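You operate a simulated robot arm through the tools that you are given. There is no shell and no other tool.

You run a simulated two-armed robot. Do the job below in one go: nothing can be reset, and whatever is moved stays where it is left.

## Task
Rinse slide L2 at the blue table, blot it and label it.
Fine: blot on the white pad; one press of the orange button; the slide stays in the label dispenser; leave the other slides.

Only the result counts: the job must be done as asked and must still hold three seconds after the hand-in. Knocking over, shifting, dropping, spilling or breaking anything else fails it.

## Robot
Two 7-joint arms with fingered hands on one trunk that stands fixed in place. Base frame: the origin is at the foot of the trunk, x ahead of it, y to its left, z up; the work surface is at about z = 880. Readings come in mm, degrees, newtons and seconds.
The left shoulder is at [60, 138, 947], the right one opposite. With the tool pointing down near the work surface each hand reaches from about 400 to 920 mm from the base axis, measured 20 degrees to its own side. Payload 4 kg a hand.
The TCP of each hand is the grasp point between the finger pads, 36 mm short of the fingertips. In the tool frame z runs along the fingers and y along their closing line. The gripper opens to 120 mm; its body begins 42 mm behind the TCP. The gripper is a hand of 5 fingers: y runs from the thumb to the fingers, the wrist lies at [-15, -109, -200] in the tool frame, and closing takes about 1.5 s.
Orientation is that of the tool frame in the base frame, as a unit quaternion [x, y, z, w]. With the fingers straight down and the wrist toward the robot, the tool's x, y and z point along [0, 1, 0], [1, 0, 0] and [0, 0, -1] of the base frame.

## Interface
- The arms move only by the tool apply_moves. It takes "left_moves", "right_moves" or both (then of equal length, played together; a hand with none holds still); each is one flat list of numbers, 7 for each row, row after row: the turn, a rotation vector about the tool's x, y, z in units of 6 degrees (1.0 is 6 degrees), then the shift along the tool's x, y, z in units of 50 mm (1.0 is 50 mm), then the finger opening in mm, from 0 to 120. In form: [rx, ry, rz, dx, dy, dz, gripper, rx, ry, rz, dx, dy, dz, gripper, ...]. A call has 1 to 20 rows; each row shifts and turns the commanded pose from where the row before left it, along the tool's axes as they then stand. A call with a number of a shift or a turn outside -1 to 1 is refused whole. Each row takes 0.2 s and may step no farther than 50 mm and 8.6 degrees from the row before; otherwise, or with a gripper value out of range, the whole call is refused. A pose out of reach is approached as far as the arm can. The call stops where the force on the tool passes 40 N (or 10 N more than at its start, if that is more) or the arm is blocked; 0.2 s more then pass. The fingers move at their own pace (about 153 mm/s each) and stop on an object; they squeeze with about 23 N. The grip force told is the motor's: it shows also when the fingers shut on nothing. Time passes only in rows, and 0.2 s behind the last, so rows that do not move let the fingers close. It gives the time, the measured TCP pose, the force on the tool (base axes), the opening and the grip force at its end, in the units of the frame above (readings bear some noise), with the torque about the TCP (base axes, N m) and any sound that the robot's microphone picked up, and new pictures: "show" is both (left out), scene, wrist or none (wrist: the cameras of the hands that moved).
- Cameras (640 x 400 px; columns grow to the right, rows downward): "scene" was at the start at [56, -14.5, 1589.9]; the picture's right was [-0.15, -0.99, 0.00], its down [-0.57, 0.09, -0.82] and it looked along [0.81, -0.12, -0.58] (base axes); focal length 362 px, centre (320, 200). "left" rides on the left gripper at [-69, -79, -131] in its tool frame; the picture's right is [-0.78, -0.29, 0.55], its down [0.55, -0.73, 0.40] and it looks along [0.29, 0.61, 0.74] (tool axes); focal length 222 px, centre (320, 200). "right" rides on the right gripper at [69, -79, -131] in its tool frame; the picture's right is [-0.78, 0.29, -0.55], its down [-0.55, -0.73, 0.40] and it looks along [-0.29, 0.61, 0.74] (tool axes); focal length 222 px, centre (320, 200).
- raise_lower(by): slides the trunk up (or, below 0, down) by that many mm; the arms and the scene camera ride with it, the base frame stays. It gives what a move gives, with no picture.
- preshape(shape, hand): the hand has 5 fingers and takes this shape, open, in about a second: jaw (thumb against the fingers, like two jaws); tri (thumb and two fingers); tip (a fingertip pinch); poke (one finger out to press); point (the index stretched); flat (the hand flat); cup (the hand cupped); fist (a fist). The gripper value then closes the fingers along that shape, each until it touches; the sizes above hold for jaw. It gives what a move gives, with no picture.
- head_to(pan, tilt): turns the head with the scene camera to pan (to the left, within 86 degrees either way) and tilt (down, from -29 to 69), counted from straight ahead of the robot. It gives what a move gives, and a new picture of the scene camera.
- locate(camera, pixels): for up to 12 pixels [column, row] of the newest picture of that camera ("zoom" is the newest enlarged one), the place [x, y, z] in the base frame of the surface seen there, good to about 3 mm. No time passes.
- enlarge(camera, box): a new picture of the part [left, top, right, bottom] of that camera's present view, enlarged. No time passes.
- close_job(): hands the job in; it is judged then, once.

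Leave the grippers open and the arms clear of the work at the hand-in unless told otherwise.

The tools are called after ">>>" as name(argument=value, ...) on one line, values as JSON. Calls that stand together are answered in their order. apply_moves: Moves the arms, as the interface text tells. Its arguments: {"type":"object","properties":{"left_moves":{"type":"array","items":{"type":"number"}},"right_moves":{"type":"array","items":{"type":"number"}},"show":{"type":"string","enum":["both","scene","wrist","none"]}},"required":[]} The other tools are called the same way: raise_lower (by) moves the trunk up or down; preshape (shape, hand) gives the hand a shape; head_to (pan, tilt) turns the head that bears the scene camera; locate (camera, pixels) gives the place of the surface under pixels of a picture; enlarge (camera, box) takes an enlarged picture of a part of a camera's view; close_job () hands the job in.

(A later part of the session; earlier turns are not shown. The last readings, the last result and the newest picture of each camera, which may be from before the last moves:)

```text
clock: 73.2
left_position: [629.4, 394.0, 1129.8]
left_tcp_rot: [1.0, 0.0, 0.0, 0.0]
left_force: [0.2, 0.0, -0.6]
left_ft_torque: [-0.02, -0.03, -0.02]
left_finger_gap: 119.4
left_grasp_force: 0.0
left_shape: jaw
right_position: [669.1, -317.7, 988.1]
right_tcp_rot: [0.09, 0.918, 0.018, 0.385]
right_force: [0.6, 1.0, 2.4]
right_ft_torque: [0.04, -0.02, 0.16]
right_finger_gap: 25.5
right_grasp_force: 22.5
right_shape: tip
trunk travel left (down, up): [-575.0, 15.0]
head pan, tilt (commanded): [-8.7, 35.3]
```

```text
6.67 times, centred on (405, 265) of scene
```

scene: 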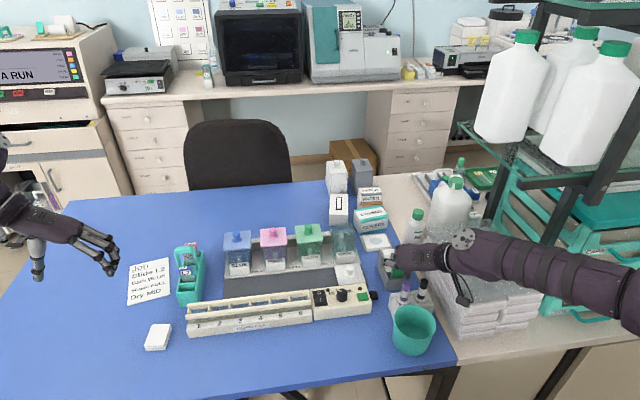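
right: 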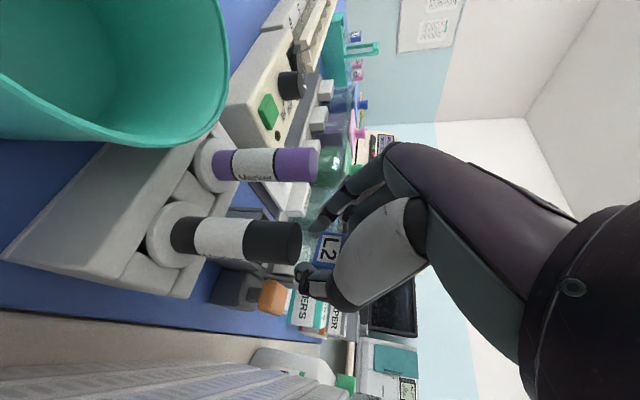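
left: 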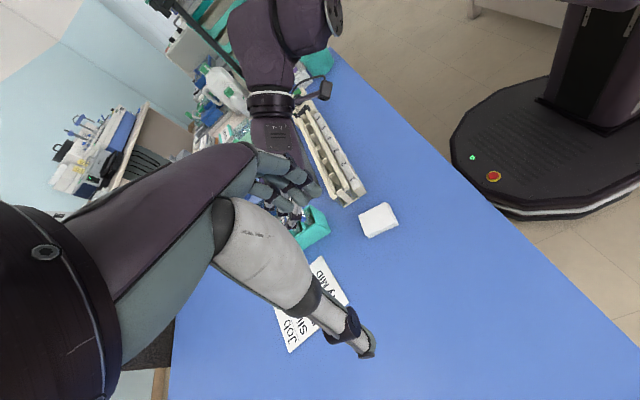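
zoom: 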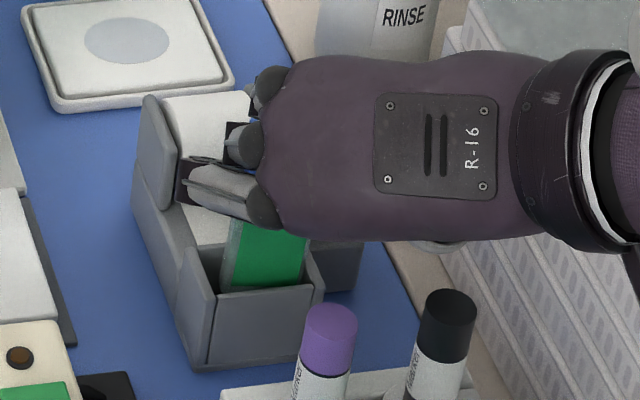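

The bottom has entered the pocket with almost no force (2.4 N). I check the thumb–marker clearance before going further.

>>> locate(camera="right", pixels=[[340, 260], [360, 235], [380, 230], [345, 300], [330, 285], [310, 280], [295, 240], [290, 225], [300, 255], [400, 215], [425, 260], [318, 165]])

```text
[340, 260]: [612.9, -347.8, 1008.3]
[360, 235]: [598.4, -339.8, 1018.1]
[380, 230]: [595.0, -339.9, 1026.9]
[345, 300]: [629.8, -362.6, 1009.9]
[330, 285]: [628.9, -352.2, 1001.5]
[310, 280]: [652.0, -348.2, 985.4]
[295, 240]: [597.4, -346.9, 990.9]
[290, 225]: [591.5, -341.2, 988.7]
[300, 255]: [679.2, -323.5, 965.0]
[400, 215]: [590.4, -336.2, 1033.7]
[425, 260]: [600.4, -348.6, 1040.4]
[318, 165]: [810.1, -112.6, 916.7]
```

The thumb clears the marker by about 27 mm, so I continue down in 4–5 mm steps.

>>> apply_moves(right_moves=[0, 0, 0, 0.0352, -0.0053, 0.0351, 18, 0, 0, 0, 0.0352, -0.0053, 0.0351, 18], show="none")

```text
clock: 73.8
left_position: [630.0, 393.9, 1128.7]
left_tcp_rot: [1.0, 0.0, 0.0, 0.0]
left_force: [-0.6, 0.0, -0.2]
left_ft_torque: [0.03, 0.01, 0.01]
left_finger_gap: 119.7
left_grasp_force: 0.1
left_shape: jaw
right_position: [669.3, -317.4, 983.1]
right_tcp_rot: [0.091, 0.918, 0.018, 0.385]
right_force: [-1.4, 1.4, 2.3]
right_ft_torque: [0.1, -0.02, 0.13]
right_finger_gap: 25.3
right_grasp_force: 23.0
right_shape: tip
trunk travel left (down, up): [-575.0, 15.0]
head pan, tilt (commanded): [-8.7, 35.3]
```

The force stays low at about 2 N. I go down another 5 mm.

>>> apply_moves(right_moves=[0, 0, 0, 0.0352, -0.0053, 0.0351, 18, 0, 0, 0, 0.0352, -0.0053, 0.0351, 18], show="both")

>>> enlarge(camera="scene", box=[380, 235, 430, 295])

>>> enlarge(camera="right", box=[230, 190, 370, 300])

```text
clock: 74.4
left_position: [628.8, 395.7, 1129.7]
left_tcp_rot: [1.0, 0.0, 0.0, 0.0]
left_force: [-0.7, -0.2, 0.3]
left_ft_torque: [0.01, -0.02, -0.02]
left_finger_gap: 119.8
left_grasp_force: 0.1
left_shape: jaw
right_position: [668.7, -318.0, 976.2]
right_tcp_rot: [0.091, 0.919, 0.019, 0.384]
right_force: [-0.2, 1.3, 1.4]
right_ft_torque: [0.12, -0.03, 0.15]
right_finger_gap: 25.6
right_grasp_force: 22.9
right_shape: tip
trunk travel left (down, up): [-575.0, 15.0]
head pan, tilt (commanded): [-8.7, 35.3]
```

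scene: 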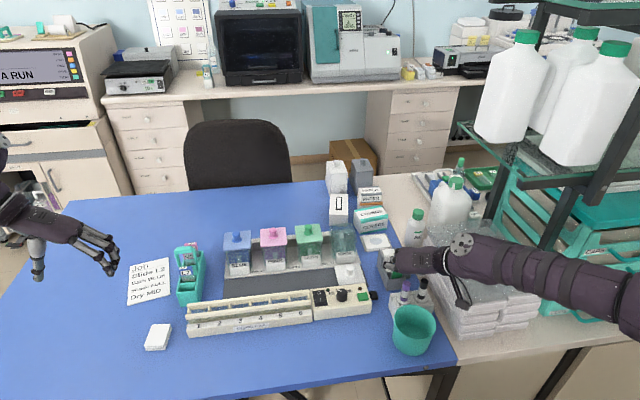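
right: 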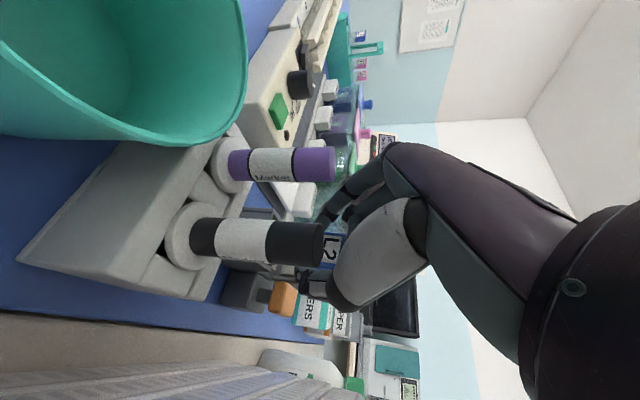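

```text
6.67 times, centred on (405, 265) of scene
```

zoom: 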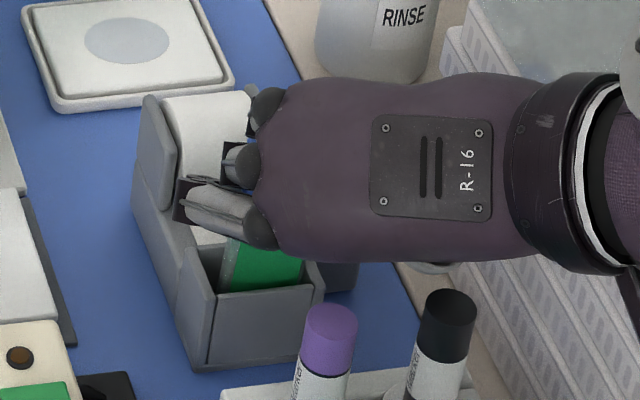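

```text
3.64 times, centred on (300, 245) of right
```

zoom: 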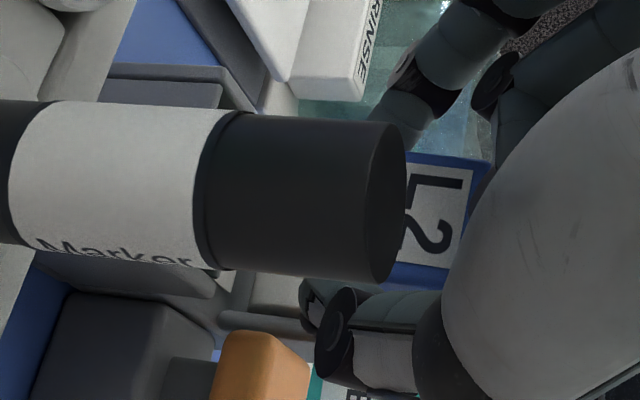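

The slide bottom is about 22 mm deep in the pocket (z≈901) and free of contact. The rim holds it upright, so I open the pinch gradually and let it settle the last few millimetres.

>>> apply_moves(right_moves=[0, 0, 0, 0, 0, 0, 27, 0, 0, 0, 0, 0, 0, 30, 0, 0, 0, 0, 0, 0, 34, 0, 0, 0, 0, 0, 0, 38, 0, 0, 0, 0, 0, 0, 42, 0, 0, 0, 0, 0, 0, 42, 0, 0, 0, 0, 0, 0, 42], show="both")

>>> enlarge(camera="scene", box=[380, 235, 430, 295])

>>> enlarge(camera="right", box=[230, 190, 370, 300])

```text
clock: 76.0
left_position: [629.3, 394.7, 1128.0]
left_tcp_rot: [1.0, 0.0, 0.0, 0.0]
left_force: [0.2, -0.1, -0.2]
left_ft_torque: [-0.01, 0.04, 0.0]
left_finger_gap: 119.8
left_grasp_force: 0.0
left_shape: jaw
right_position: [669.8, -318.4, 978.1]
right_tcp_rot: [0.091, 0.918, 0.019, 0.384]
right_force: [0.5, 0.0, 0.6]
right_ft_torque: [0.02, -0.01, 0.01]
right_finger_gap: 41.7
right_grasp_force: 0.0
right_shape: tip
trunk travel left (down, up): [-575.0, 15.0]
head pan, tilt (commanded): [-8.7, 35.3]
```

scene: 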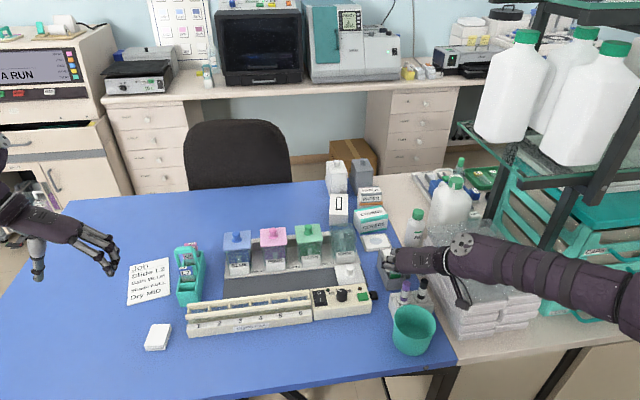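
right: 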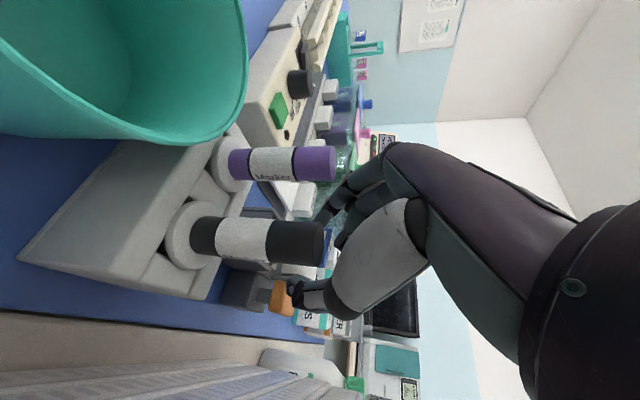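

```text
6.67 times, centred on (405, 265) of scene
```

zoom: 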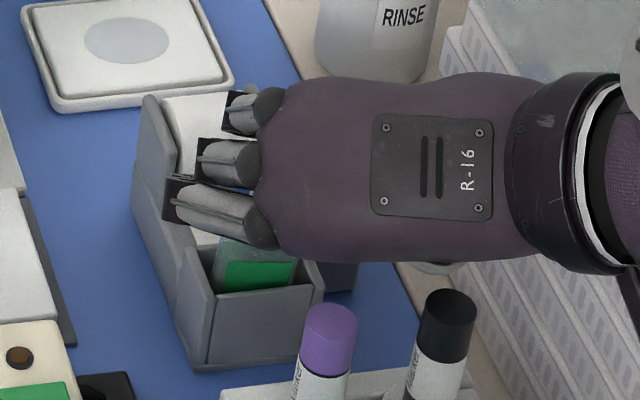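

```text
3.64 times, centred on (300, 245) of right
```

zoom: 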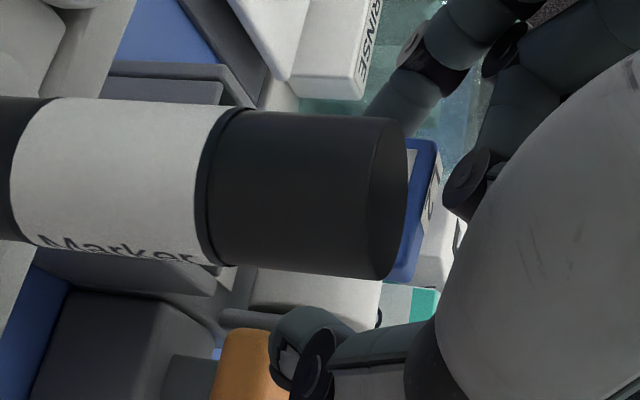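

The slide dropped into the pocket and stands there. I open slightly more and raise the hand straight up, clear of the tag.

>>> apply_moves(right_moves=[0, 0, 0, 0, 0, 0, 50, 0, 0, 0, -0.0703, 0.01057, -0.0702, 50, 0, 0, 0, -0.1406, 0.0211, -0.1404, 50, 0, 0, 0, -0.1406, 0.0211, -0.1404, 50, 0, 0, 0, -0.211, 0.0317, -0.2107, 50, 0, 0, 0, -0.281, 0.0423, -0.281, 50, 0, 0, 0, -0.281, 0.0423, -0.281, 50], show="both")

>>> enlarge(camera="scene", box=[375, 220, 435, 295])

>>> enlarge(camera="right", box=[140, 180, 300, 310])

```text
clock: 77.6
left_position: [629.4, 394.6, 1128.1]
left_tcp_rot: [1.0, 0.001, 0.0, 0.0]
left_force: [0.2, -0.2, 0.1]
left_ft_torque: [-0.01, 0.0, 0.02]
left_finger_gap: 119.8
left_grasp_force: 0.1
left_shape: jaw
right_position: [668.3, -318.7, 1058.8]
right_tcp_rot: [0.091, 0.918, 0.019, 0.385]
right_force: [-0.3, 0.4, 0.0]
right_ft_torque: [0.01, -0.03, 0.01]
right_finger_gap: 49.7
right_grasp_force: 0.1
right_shape: tip
trunk travel left (down, up): [-575.0, 15.0]
head pan, tilt (commanded): [-8.7, 35.3]
```

scene: 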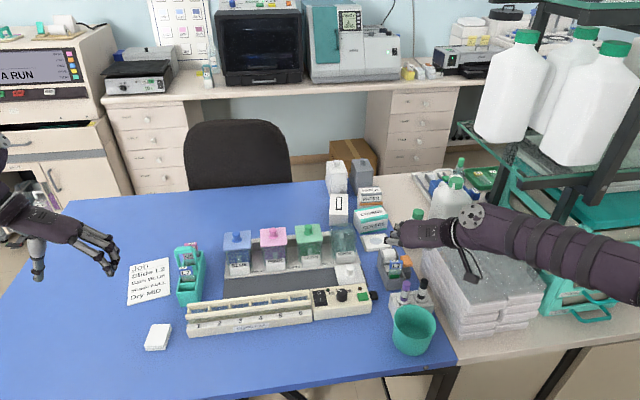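
right: 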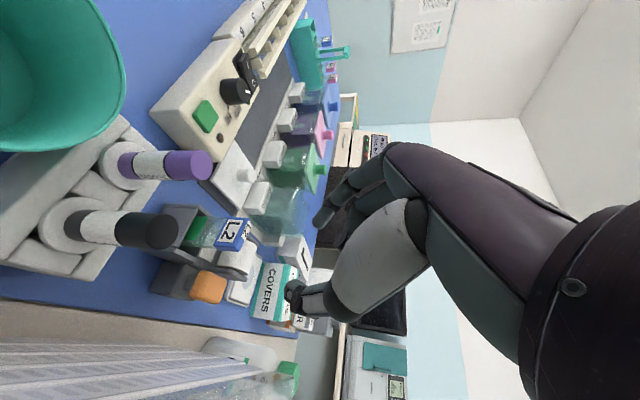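

```text
5.33 times, centred on (405, 258) of scene
```

zoom: 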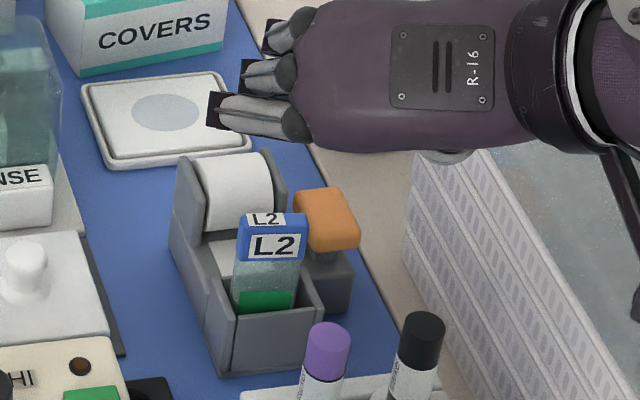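

```text
3.08 times, centred on (220, 245) of right
```

zoom: 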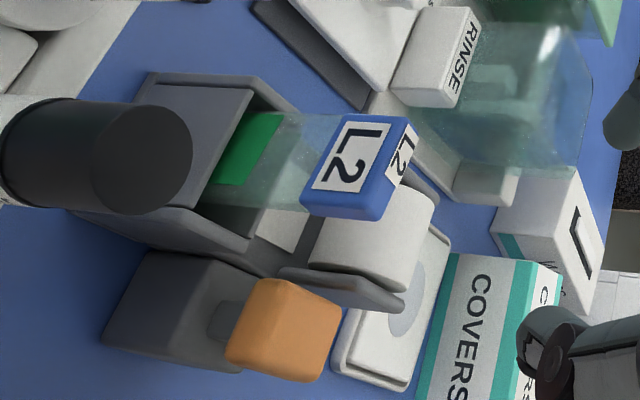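

L2 stands in the dispenser pocket. I measure how upright it is.

>>> locate(camera="zoom", pixels=[[350, 130], [320, 185], [365, 195], [390, 135], [400, 160], [300, 130], [290, 190], [245, 150], [340, 165], [375, 205], [230, 180], [285, 310]])

>>> locate(camera="scene", pixels=[[392, 266], [400, 266], [393, 261], [401, 261], [396, 260], [396, 272], [390, 270], [399, 273], [407, 257], [410, 262], [404, 256], [411, 255]])

```text
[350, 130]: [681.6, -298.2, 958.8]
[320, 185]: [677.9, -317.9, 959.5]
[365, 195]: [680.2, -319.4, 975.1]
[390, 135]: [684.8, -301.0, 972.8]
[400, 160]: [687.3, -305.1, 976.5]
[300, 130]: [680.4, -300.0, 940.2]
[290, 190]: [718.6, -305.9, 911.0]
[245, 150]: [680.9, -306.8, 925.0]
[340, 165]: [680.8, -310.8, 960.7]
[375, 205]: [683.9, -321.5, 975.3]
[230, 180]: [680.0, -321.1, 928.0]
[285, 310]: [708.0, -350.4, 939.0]
```

```text
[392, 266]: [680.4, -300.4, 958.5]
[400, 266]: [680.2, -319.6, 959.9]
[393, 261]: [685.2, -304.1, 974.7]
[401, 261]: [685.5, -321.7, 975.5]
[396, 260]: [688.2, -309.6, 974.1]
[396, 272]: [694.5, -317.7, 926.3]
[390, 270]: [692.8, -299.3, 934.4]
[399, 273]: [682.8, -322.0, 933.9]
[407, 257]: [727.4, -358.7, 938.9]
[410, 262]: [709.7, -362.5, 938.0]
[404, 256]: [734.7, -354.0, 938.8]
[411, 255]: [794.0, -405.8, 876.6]
```

L2 stands upright on the pocket floor, with its tag at x≈680, y −298…−322 and top z≈975. The button centre is near (721,−356.5,939). I raise the hand, turn it so the fingers point straight down, and make the poke shape.

>>> apply_moves(right_moves=[0, 0, 0, -0.422, 0.0634, -0.4214, 50, 0, 0, 0, -0.422, 0.0634, -0.4214, 50, 0, 0, 0, -0.422, 0.0634, -0.4214, 50, 0.3277, 0.6925, 0.5293, 0, 0, 0, 50, 0.3277, 0.6925, 0.5293, 0, 0, 0, 50, 0.3277, 0.6925, 0.5293, 0, 0, 0, 50, 0.3277, 0.6925, 0.5293, 0, 0, 0, 50, 0.3277, 0.6925, 0.5293, 0, 0, 0, 50, 0.3277, 0.6925, 0.5293, 0, 0, 0, 50, 0.3277, 0.6925, 0.5293, 0, 0, 0, 50, 0.3277, 0.6925, 0.5293, 0, 0, 0, 50, 0.3277, 0.6925, 0.5293, 0, 0, 0, 50, 0.3277, 0.6925, 0.5293, 0, 0, 0, 50], show="none")

>>> preshape(hand="right", shape="poke")

>>> apply_moves(right_moves=[0, 0, 0, 0, 0, 0, 0, 0, 0, 0, 0, 0, 0, 0, 0, 0, 0, 0, 0, 0, 0, 0, 0, 0, 0, 0, 0, 0], show="both")

>>> enlarge(camera="right", box=[180, 130, 420, 360])

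```text
clock: 80.4
left_position: [629.1, 394.0, 1126.8]
left_tcp_rot: [1.0, -0.001, 0.0, 0.0]
left_force: [0.1, 0.8, -0.6]
left_ft_torque: [0.0, -0.04, 0.0]
left_finger_gap: 119.6
left_grasp_force: 0.0
left_shape: jaw
right_position: [670.1, -318.7, 1147.4]
right_tcp_rot: [0.383, 0.924, 0.0, -0.003]
right_force: [0.4, -0.2, -0.5]
right_ft_torque: [0.0, 0.0, -0.01]
right_finger_gap: 49.9
right_grasp_force: 0.0
right_shape: tip
trunk travel left (down, up): [-575.0, 15.0]
head pan, tilt (commanded): [-8.7, 35.3]
```

```text
clock: 81.3
left_position: [629.7, 395.3, 1127.5]
left_tcp_rot: [1.0, 0.001, 0.0, 0.0]
left_force: [-0.3, -0.3, -0.3]
left_ft_torque: [-0.03, -0.03, -0.01]
left_finger_gap: 119.7
left_grasp_force: 0.1
left_shape: jaw
right_position: [669.4, -317.3, 1149.3]
right_tcp_rot: [0.382, 0.924, -0.001, -0.001]
right_force: [0.6, -0.5, -0.2]
right_ft_torque: [-0.02, 0.03, -0.01]
right_finger_gap: 0.0
right_grasp_force: 0.1
right_shape: poke
trunk travel left (down, up): [-575.0, 15.0]
head pan, tilt (commanded): [-8.7, 35.3]
```

```text
clock: 82.3
left_position: [630.0, 394.2, 1128.5]
left_tcp_rot: [1.0, 0.0, -0.001, -0.001]
left_force: [-0.3, 0.7, 0.2]
left_ft_torque: [-0.02, 0.05, 0.0]
left_finger_gap: 119.8
left_grasp_force: 0.1
left_shape: jaw
right_position: [669.3, -317.3, 1148.4]
right_tcp_rot: [0.382, 0.924, 0.0, -0.001]
right_force: [0.4, 0.1, 0.5]
right_ft_torque: [-0.03, -0.01, 0.0]
right_finger_gap: 0.0
right_grasp_force: 0.0
right_shape: poke
trunk travel left (down, up): [-575.0, 15.0]
head pan, tilt (commanded): [-8.7, 35.3]
```

scene: 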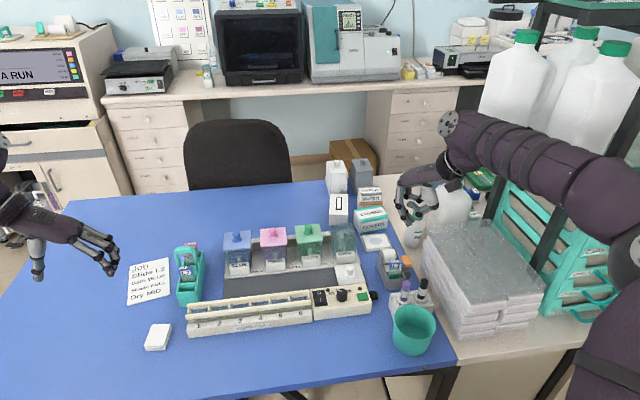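
right: 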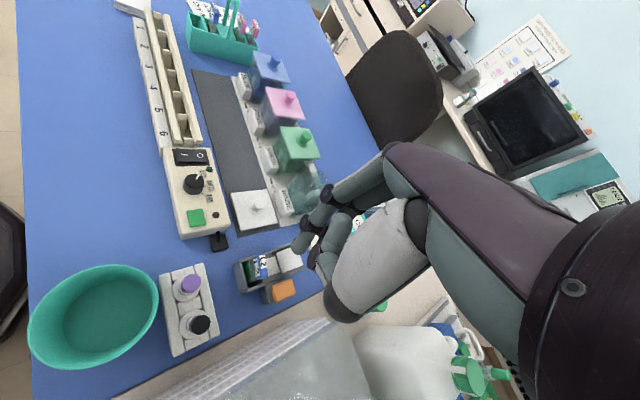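

```text
1.74 times, centred on (300, 245) of right
```

zoom: 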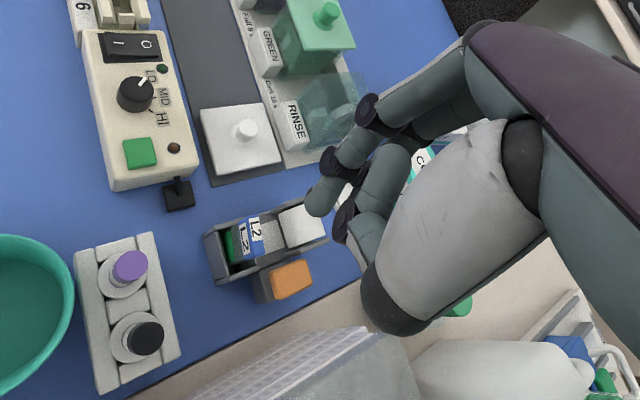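

In the poke shape the index tip is at about (297,248) in the wrist view. I locate it and the neighbouring fingers.

>>> locate(camera="right", pixels=[[297, 248], [300, 244], [294, 246], [298, 252], [312, 215], [318, 262], [322, 270], [335, 310], [345, 315], [330, 240], [340, 200], [350, 210]])

>>> enlarge(camera="right", box=[270, 190, 370, 330])

>>> enlarge(camera="scene", box=[370, 110, 470, 270])

```text
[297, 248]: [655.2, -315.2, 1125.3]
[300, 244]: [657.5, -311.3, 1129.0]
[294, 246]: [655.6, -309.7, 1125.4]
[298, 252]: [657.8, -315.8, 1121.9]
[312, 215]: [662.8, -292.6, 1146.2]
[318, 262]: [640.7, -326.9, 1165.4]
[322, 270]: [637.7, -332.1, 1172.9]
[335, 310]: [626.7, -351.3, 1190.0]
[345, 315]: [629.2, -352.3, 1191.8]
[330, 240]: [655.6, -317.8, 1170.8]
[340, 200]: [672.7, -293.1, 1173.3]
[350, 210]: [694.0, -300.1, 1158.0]
```

```text
2.86 times, centred on (320, 260) of right
```

zoom: 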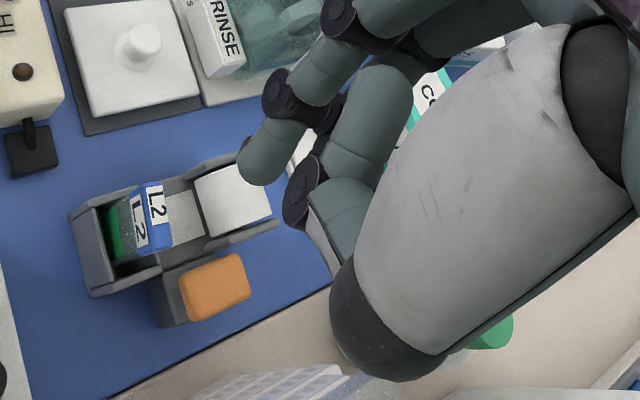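

```text
2.50 times, centred on (420, 190) of scene
```

zoom: 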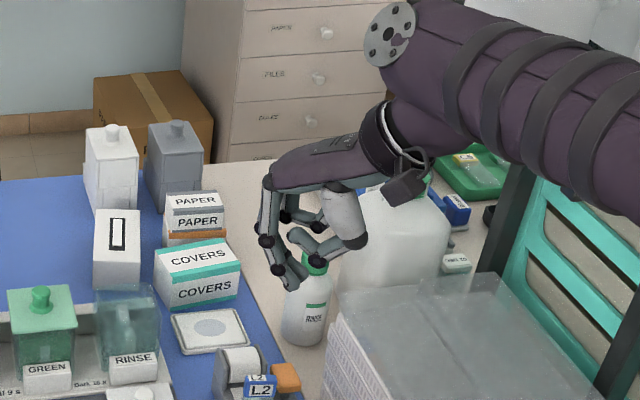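

The thumb base might come close to the tray stack in this pose. I try the point shape, which stretches the index and would keep the rest of the hand higher.

>>> preshape(hand="right", shape="point")

>>> apply_moves(right_moves=[0, 0, 0, 0, 0, 0, 0, 0, 0, 0, 0, 0, 0, 0, 0, 0, 0, 0, 0, 0, 0], show="both")

>>> enlarge(camera="scene", box=[370, 130, 470, 270])

>>> enlarge(camera="right", box=[220, 150, 400, 340])

```text
clock: 83.2
left_position: [629.3, 393.8, 1127.6]
left_tcp_rot: [1.0, 0.0, 0.0, 0.0]
left_force: [0.6, 0.2, 0.1]
left_ft_torque: [0.0, 0.0, 0.0]
left_finger_gap: 119.4
left_grasp_force: 0.0
left_shape: jaw
right_position: [669.6, -317.9, 1147.2]
right_tcp_rot: [0.382, 0.924, 0.0, -0.001]
right_force: [-0.3, -0.6, -0.8]
right_ft_torque: [-0.01, 0.01, 0.04]
right_finger_gap: 114.1
right_grasp_force: 0.0
right_shape: point
trunk travel left (down, up): [-575.0, 15.0]
head pan, tilt (commanded): [-8.7, 35.3]
```

```text
clock: 84.0
left_position: [629.4, 394.2, 1128.1]
left_tcp_rot: [1.0, 0.0, 0.0, 0.0]
left_force: [-0.4, 0.7, 0.2]
left_ft_torque: [-0.02, -0.04, 0.01]
left_finger_gap: 119.5
left_grasp_force: 0.0
left_shape: jaw
right_position: [669.7, -318.7, 1147.9]
right_tcp_rot: [0.382, 0.924, 0.0, -0.002]
right_force: [0.0, -0.4, -0.1]
right_ft_torque: [0.02, 0.03, 0.0]
right_finger_gap: 114.2
right_grasp_force: 0.0
right_shape: point
trunk travel left (down, up): [-575.0, 15.0]
head pan, tilt (commanded): [-8.7, 35.3]
```

scene: 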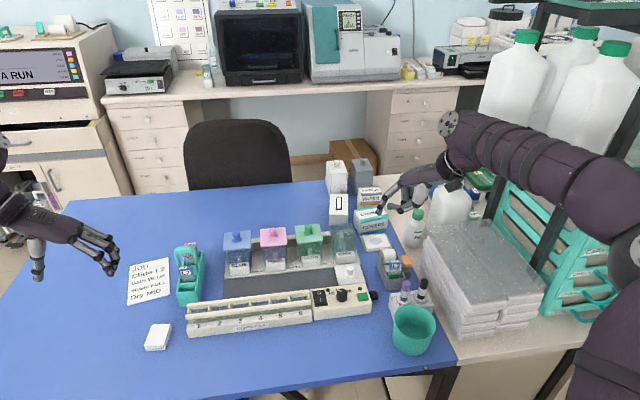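
right: 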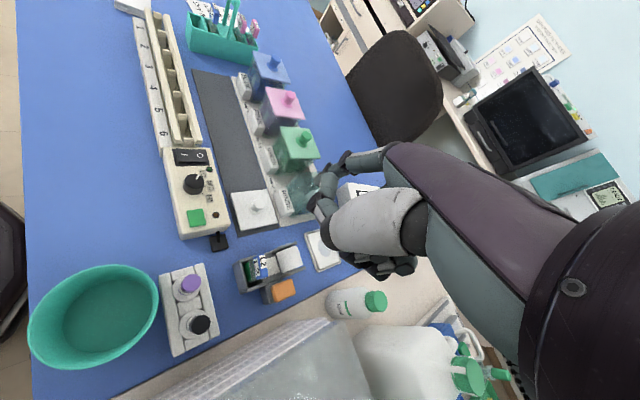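

```text
2.86 times, centred on (420, 200) of scene
```

zoom: 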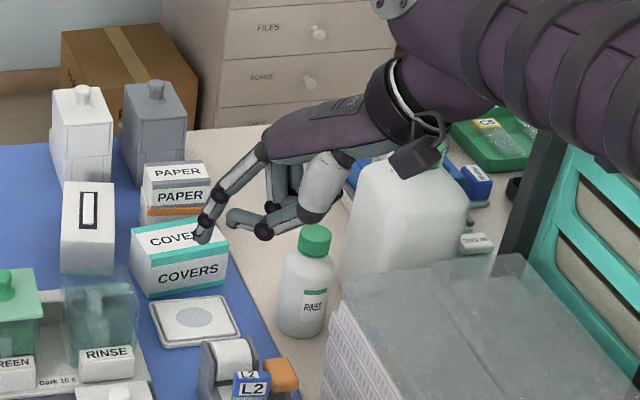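

```text
2.11 times, centred on (310, 245) of right
```

zoom: 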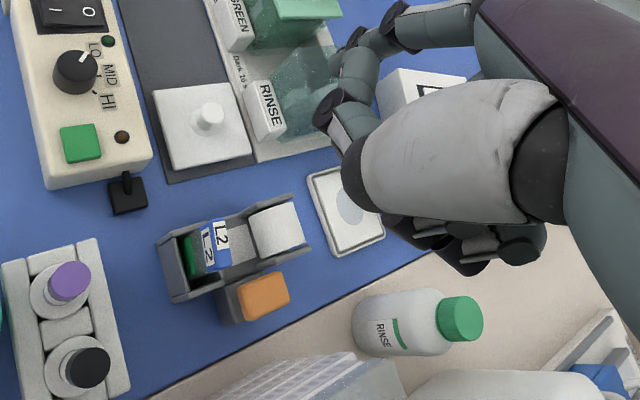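

The pointed index tip is near (378,213) in the scene. I locate the tip and the other parts of the hand.

>>> locate(camera="scene", pixels=[[378, 213], [379, 211], [381, 206], [388, 200], [400, 180], [402, 208], [412, 208], [418, 195], [427, 193], [432, 180], [415, 165], [430, 187]])

>>> locate(camera="right", pixels=[[310, 200], [316, 193], [327, 225], [335, 240], [350, 250], [400, 255], [395, 268], [375, 270], [330, 235], [345, 160], [385, 150], [430, 250]])

```text
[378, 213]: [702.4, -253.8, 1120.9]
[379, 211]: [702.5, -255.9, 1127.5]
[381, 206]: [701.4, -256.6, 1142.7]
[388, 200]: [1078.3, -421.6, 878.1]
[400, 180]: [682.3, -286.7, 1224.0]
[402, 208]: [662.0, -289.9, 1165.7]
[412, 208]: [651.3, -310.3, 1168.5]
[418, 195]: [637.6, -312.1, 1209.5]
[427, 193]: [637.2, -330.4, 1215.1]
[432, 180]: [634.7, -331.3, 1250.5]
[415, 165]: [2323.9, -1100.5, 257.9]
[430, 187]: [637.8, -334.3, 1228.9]
```

```text
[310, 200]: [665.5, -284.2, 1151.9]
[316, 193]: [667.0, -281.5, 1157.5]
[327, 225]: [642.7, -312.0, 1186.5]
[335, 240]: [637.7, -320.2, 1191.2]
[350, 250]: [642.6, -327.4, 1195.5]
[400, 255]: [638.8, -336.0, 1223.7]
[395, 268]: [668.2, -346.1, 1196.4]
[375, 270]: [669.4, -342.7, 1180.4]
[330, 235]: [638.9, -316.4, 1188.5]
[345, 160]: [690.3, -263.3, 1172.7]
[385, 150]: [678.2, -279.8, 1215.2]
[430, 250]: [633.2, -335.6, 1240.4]
```

The point shape puts the tip far to the side, so poke is better. I go back to poke and measure the thumb base and the curled fingers, to plan the clearances to the tray stack (left face y≈−409, far end x≈745).

>>> preshape(hand="right", shape="poke")

>>> head_to(pan=-25, tilt=38)

>>> enlarge(camera="scene", box=[230, 90, 380, 250])

```text
clock: 84.9
left_position: [629.6, 394.5, 1128.6]
left_tcp_rot: [1.0, 0.001, 0.0, 0.001]
left_force: [-0.3, 0.8, 0.1]
left_ft_torque: [-0.01, -0.01, -0.02]
left_finger_gap: 119.5
left_grasp_force: 0.1
left_shape: jaw
right_position: [669.5, -317.9, 1147.4]
right_tcp_rot: [0.383, 0.924, -0.001, -0.001]
right_force: [0.2, 0.5, -0.4]
right_ft_torque: [0.01, -0.01, 0.0]
right_finger_gap: 0.0
right_grasp_force: 0.1
right_shape: poke
trunk travel left (down, up): [-575.0, 15.0]
head pan, tilt (commanded): [-8.7, 35.3]
```

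```text
clock: 85.7
left_position: [629.3, 393.7, 1128.7]
left_tcp_rot: [1.0, 0.0, -0.001, 0.0]
left_force: [-0.1, 0.2, -0.9]
left_ft_torque: [0.01, -0.01, 0.01]
left_finger_gap: 119.6
left_grasp_force: 0.1
left_shape: jaw
right_position: [669.8, -318.0, 1148.9]
right_tcp_rot: [0.382, 0.924, 0.0, -0.001]
right_force: [0.0, -0.3, 0.5]
right_ft_torque: [-0.01, 0.03, 0.0]
right_finger_gap: 0.0
right_grasp_force: 0.0
right_shape: poke
trunk travel left (down, up): [-575.0, 15.0]
head pan, tilt (commanded): [-25.0, 38.0]
```

scene: 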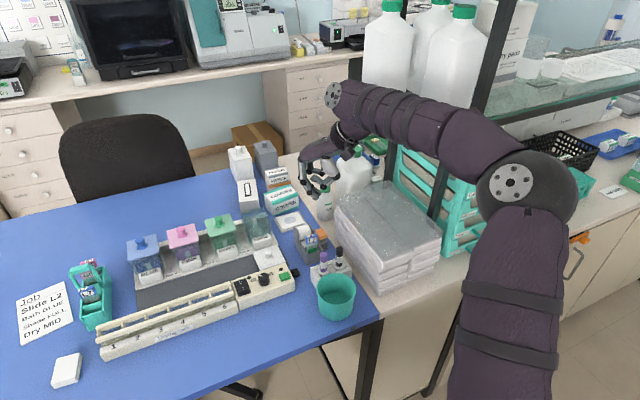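

```text
2.50 times, centred on (305, 170) of scene
```

zoom: 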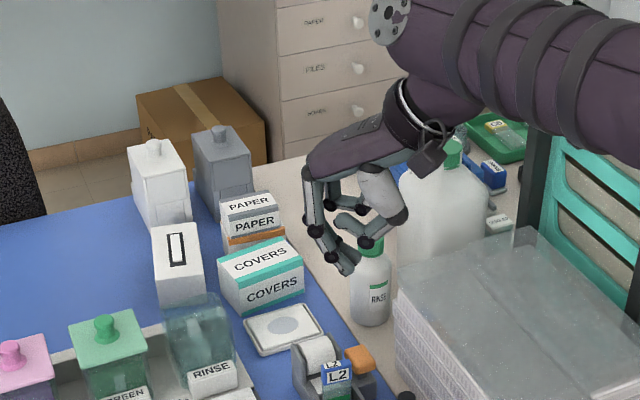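

>>> enlarge(camera="scene", box=[290, 120, 360, 200])

```text
5.00 times, centred on (325, 160) of scene
```

zoom: 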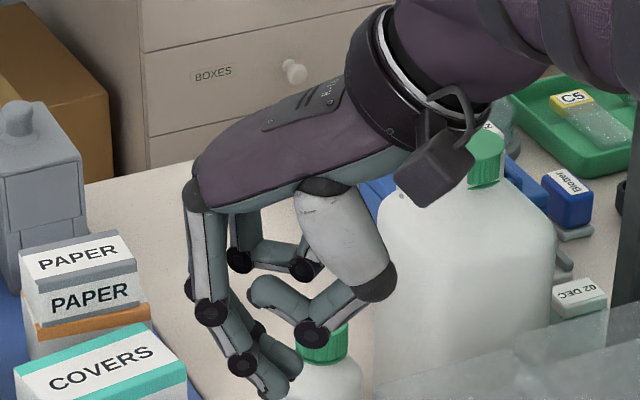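

>>> locate(camera="zoom", pixels=[[278, 388], [285, 365], [270, 380], [312, 338], [325, 335], [378, 285], [392, 280], [370, 297], [240, 262], [303, 272], [243, 365], [212, 315]])

>>> locate(camera="zoom", pixels=[[292, 350], [300, 345], [330, 310], [355, 295], [395, 260], [390, 230], [425, 190], [440, 205], [465, 170], [420, 160], [450, 115], [260, 300]])

```text
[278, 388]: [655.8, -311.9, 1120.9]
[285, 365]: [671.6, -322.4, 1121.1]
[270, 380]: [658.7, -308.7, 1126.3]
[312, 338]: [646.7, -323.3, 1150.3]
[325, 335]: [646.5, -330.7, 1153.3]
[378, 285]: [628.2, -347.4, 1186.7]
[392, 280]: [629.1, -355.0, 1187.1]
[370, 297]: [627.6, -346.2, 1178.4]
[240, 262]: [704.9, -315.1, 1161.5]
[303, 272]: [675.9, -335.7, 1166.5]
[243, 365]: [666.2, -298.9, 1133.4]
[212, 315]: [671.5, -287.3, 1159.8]
```

```text
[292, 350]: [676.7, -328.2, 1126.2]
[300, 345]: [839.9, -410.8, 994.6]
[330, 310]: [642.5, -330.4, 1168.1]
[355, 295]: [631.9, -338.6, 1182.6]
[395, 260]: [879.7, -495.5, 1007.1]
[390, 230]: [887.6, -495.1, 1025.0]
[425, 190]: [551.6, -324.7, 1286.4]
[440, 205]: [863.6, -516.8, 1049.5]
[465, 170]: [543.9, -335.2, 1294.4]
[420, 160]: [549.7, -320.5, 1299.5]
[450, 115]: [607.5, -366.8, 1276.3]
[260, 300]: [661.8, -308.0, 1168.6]
```

Index and middle tips sit about 27 mm below the TCP and straddle it, and the thumb base and little finger will clear the stack by about 10 mm. I measure the dispenser's roll bracket and button in the new scene view.

>>> enlarge(camera="scene", box=[285, 215, 335, 270])

```text
7.27 times, centred on (310, 242) of scene
```

zoom: 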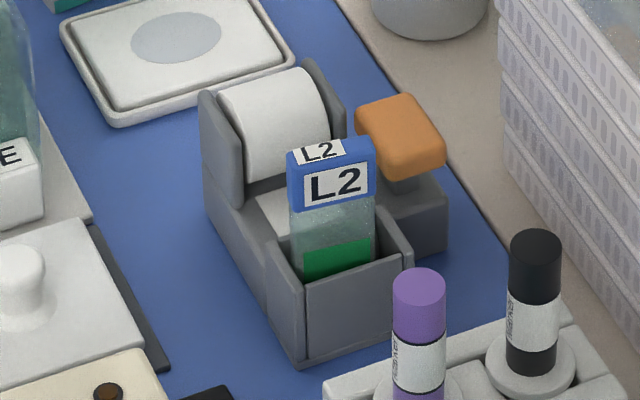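

>>> locate(camera="zoom", pixels=[[365, 105], [410, 100], [440, 145], [390, 150], [400, 125], [310, 65], [345, 105], [340, 130], [405, 170], [320, 95], [330, 185], [325, 148]])

```text
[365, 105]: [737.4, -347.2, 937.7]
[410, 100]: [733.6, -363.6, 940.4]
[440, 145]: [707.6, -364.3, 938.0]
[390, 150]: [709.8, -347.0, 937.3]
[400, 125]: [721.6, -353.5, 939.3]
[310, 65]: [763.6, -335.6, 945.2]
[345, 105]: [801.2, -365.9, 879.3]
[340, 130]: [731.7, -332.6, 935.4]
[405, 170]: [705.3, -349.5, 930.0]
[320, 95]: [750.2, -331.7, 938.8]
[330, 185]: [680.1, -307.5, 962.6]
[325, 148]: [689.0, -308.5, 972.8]
```

The button spans x 707–737, y −347…−364, top z≈939. I move above it, with the TCP at about (722,−357.5), and lower until the tips are about 20 mm above it.

>>> apply_moves(right_moves=[0, 0, 0, -0.647, 0.088, 0, 0, 0, 0, 0, -0.647, 0.088, 0, 0, 0, 0, 0, 0, 0, 0.6, 0, 0, 0, 0, 0, 0, 0.6, 0, 0, 0, 0, 0, 0, 0.6, 0, 0, 0, 0, 0, 0, 0.6, 0, 0, 0, 0, 0, 0, 0.6, 0], show="both")

>>> enlarge(camera="scene", box=[270, 180, 360, 280])

>>> enlarge(camera="right", box=[220, 170, 380, 330])

```text
clock: 87.3
left_position: [628.5, 400.5, 1127.1]
left_tcp_rot: [1.0, 0.001, 0.0, 0.001]
left_force: [0.2, 0.3, 0.0]
left_ft_torque: [-0.08, 0.0, 0.01]
left_finger_gap: 119.9
left_grasp_force: 0.1
left_shape: jaw
right_position: [719.3, -351.9, 996.5]
right_tcp_rot: [0.381, 0.924, -0.002, -0.001]
right_force: [-0.5, 1.0, 1.2]
right_ft_torque: [-0.09, 0.03, 0.01]
right_finger_gap: 0.2
right_grasp_force: 0.1
right_shape: poke
trunk travel left (down, up): [-575.0, 15.0]
head pan, tilt (commanded): [-25.0, 38.0]
```

scene: 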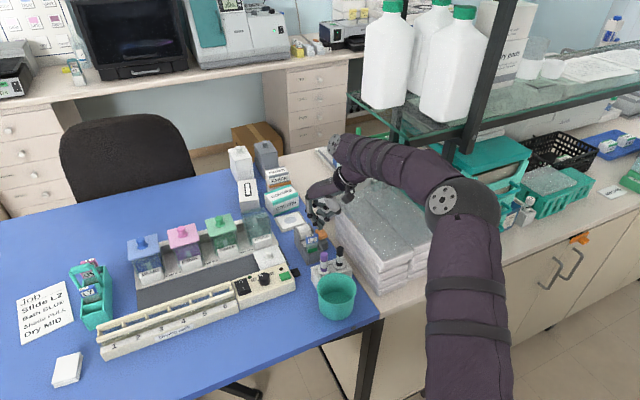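
right: 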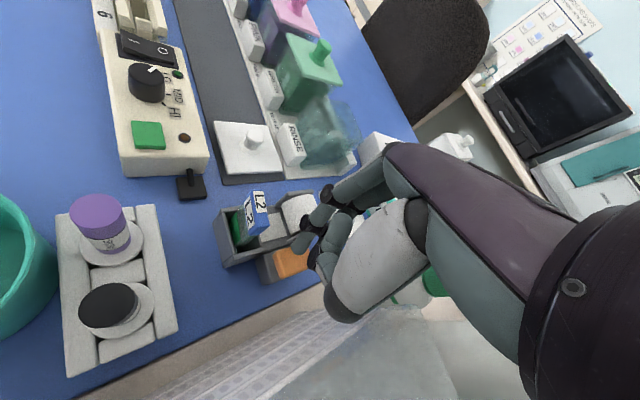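

```text
4.00 times, centred on (315, 230) of scene
```

zoom: 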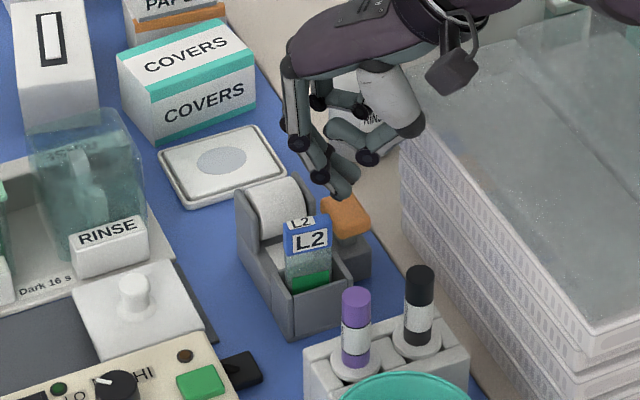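

```text
2.50 times, centred on (300, 250) of right
```

zoom: 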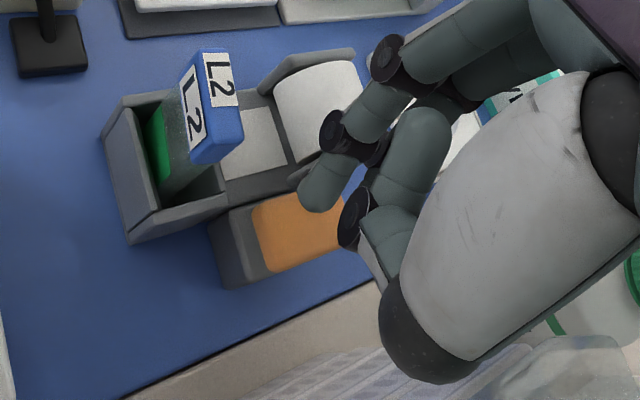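

I wait a moment for the arm to settle, then locate the tips relative to the button.

>>> apply_moves(right_moves=[0, 0, 0, 0, 0, 0, 0, 0, 0, 0, 0, 0, 0, 0, 0, 0, 0, 0, 0, 0, 0], show="both")

>>> enlarge(camera="scene", box=[285, 190, 345, 260])

```text
clock: 88.1
left_position: [628.6, 395.2, 1128.8]
left_tcp_rot: [1.0, 0.0, 0.0, 0.0]
left_force: [0.0, 0.3, -0.3]
left_ft_torque: [-0.02, 0.02, -0.01]
left_finger_gap: 119.6
left_grasp_force: 0.1
left_shape: jaw
right_position: [720.2, -357.9, 998.5]
right_tcp_rot: [0.382, 0.924, -0.001, -0.001]
right_force: [-0.1, -0.2, 0.3]
right_ft_torque: [0.03, -0.03, 0.02]
right_finger_gap: 0.0
right_grasp_force: 0.1
right_shape: poke
trunk travel left (down, up): [-575.0, 15.0]
head pan, tilt (commanded): [-25.0, 38.0]
```

scene: 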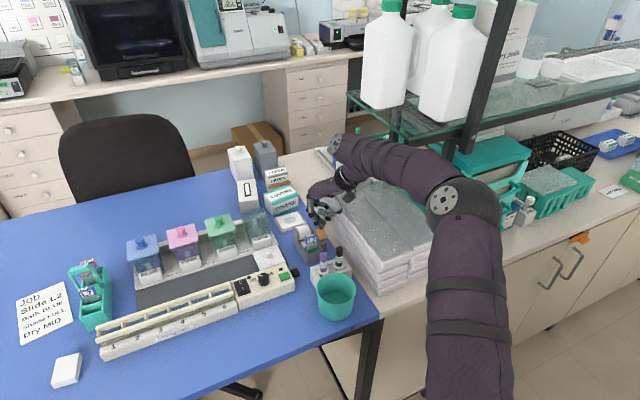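
right: 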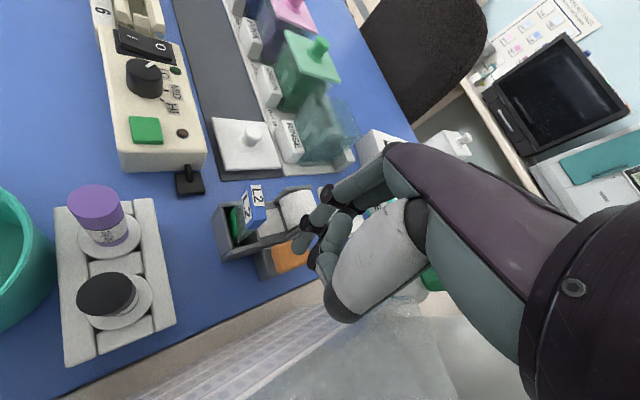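

```text
5.71 times, centred on (315, 225) of scene
```

zoom: 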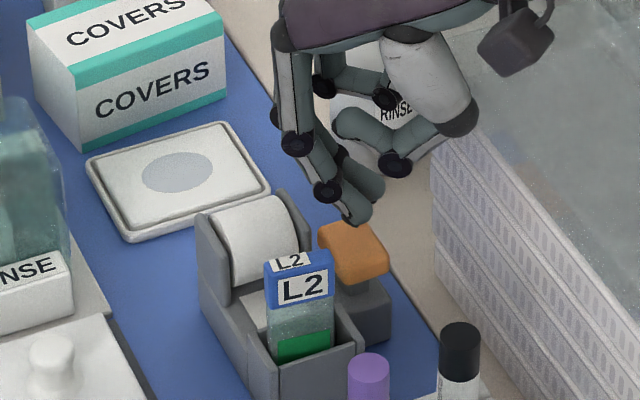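

>>> locate(camera="zoom", pixels=[[355, 217], [360, 208], [368, 200], [372, 192], [378, 185], [325, 192], [395, 165], [460, 125], [470, 110], [383, 95], [345, 200], [330, 88]])

```text
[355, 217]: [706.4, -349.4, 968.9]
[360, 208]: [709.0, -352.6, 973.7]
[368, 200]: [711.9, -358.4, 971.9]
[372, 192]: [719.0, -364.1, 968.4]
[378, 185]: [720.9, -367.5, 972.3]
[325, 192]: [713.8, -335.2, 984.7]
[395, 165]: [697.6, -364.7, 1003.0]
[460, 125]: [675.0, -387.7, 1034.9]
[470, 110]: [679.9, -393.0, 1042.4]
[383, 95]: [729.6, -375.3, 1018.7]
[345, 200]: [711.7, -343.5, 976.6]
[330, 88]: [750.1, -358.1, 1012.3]
```

The tips are at z≈968, about 30 mm above the button. I shift slightly (+4, +3 mm) so both tips land inside the button, and lower to about 5 mm above it.

>>> apply_moves(right_moves=[0, 0, 0, -0.014, 0.099, 0, 0, 0, 0, 0, 0, 0, 0.24, 0, 0, 0, 0, 0, 0, 0.24, 0, 0, 0, 0, 0, 0, 0, 0], show="both")

>>> enlarge(camera="scene", box=[285, 200, 345, 270])

>>> enlarge(camera="right", box=[200, 170, 360, 310])

```text
clock: 89.1
left_position: [629.7, 394.1, 1128.6]
left_tcp_rot: [1.0, 0.0, 0.0, 0.0]
left_force: [-0.6, -1.0, 0.0]
left_ft_torque: [0.01, -0.02, 0.0]
left_finger_gap: 119.8
left_grasp_force: 0.1
left_shape: jaw
right_position: [725.5, -355.9, 973.3]
right_tcp_rot: [0.383, 0.924, -0.001, 0.0]
right_force: [-0.3, -1.1, 0.8]
right_ft_torque: [0.0, 0.0, 0.02]
right_finger_gap: 0.1
right_grasp_force: 0.1
right_shape: poke
trunk travel left (down, up): [-575.0, 15.0]
head pan, tilt (commanded): [-25.0, 38.0]
```

scene: 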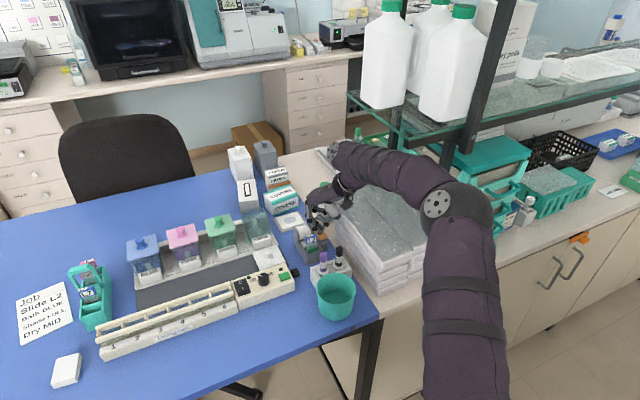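
right: 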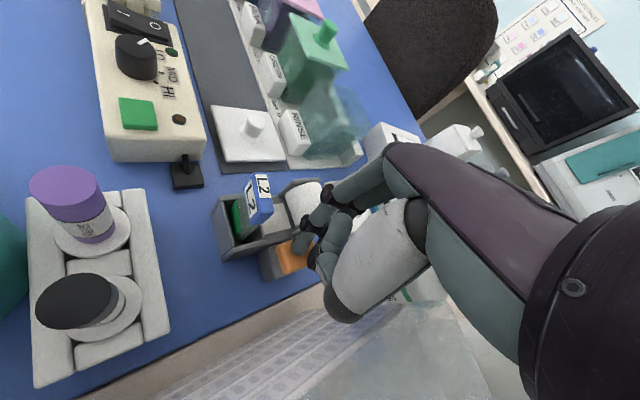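

```text
5.71 times, centred on (315, 235) of scene
```

zoom: 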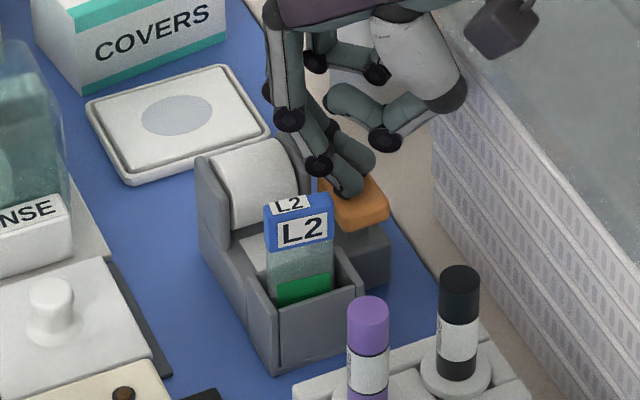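

```text
2.86 times, centred on (280, 240) of right
```

zoom: 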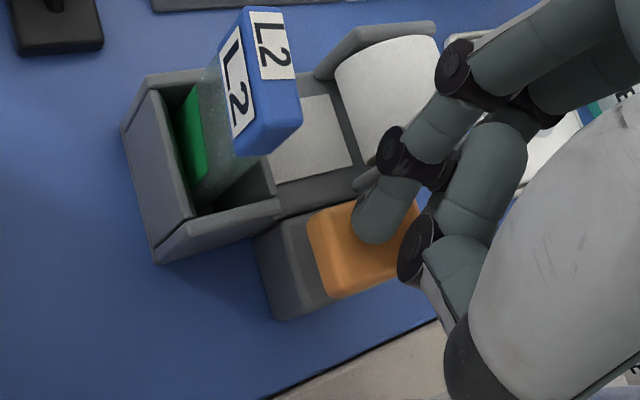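

The index tip hovers right above the button. I press down in small steps.

>>> apply_moves(right_moves=[0, 0, 0, 0, 0, 0.03, 0, 0, 0, 0, 0, 0, 0.03, 0], show="none")

```text
clock: 89.7
left_position: [628.6, 394.8, 1127.8]
left_tcp_rot: [1.0, 0.0, 0.001, 0.0]
left_force: [0.1, 0.5, -0.1]
left_ft_torque: [0.04, 0.04, 0.0]
left_finger_gap: 119.7
left_grasp_force: 0.1
left_shape: jaw
right_position: [725.1, -355.5, 972.0]
right_tcp_rot: [0.383, 0.924, -0.001, -0.001]
right_force: [1.5, -1.0, 2.7]
right_ft_torque: [-0.01, 0.01, 0.02]
right_finger_gap: 0.1
right_grasp_force: 0.0
right_shape: poke
trunk travel left (down, up): [-575.0, 15.0]
head pan, tilt (commanded): [-25.0, 38.0]
```

Light contact (2.7 N). I press on, 1.5 mm per step, without lifting in between.

>>> apply_moves(right_moves=[0, 0, 0, 0, 0, 0.03, 0, 0, 0, 0, 0, 0, 0.03, 0], show="none")

```text
clock: 90.3
left_position: [629.6, 394.2, 1127.9]
left_tcp_rot: [1.0, 0.0, 0.001, 0.0]
left_force: [-0.5, -0.4, 0.3]
left_ft_torque: [0.03, -0.02, 0.01]
left_finger_gap: 119.8
left_grasp_force: 0.0
left_shape: jaw
right_position: [724.7, -355.2, 969.6]
right_tcp_rot: [0.382, 0.924, -0.001, -0.001]
right_force: [-0.4, -1.4, 3.1]
right_ft_torque: [0.0, 0.04, 0.02]
right_finger_gap: 0.2
right_grasp_force: 0.1
right_shape: poke
trunk travel left (down, up): [-575.0, 15.0]
head pan, tilt (commanded): [-25.0, 38.0]
heard: click
```

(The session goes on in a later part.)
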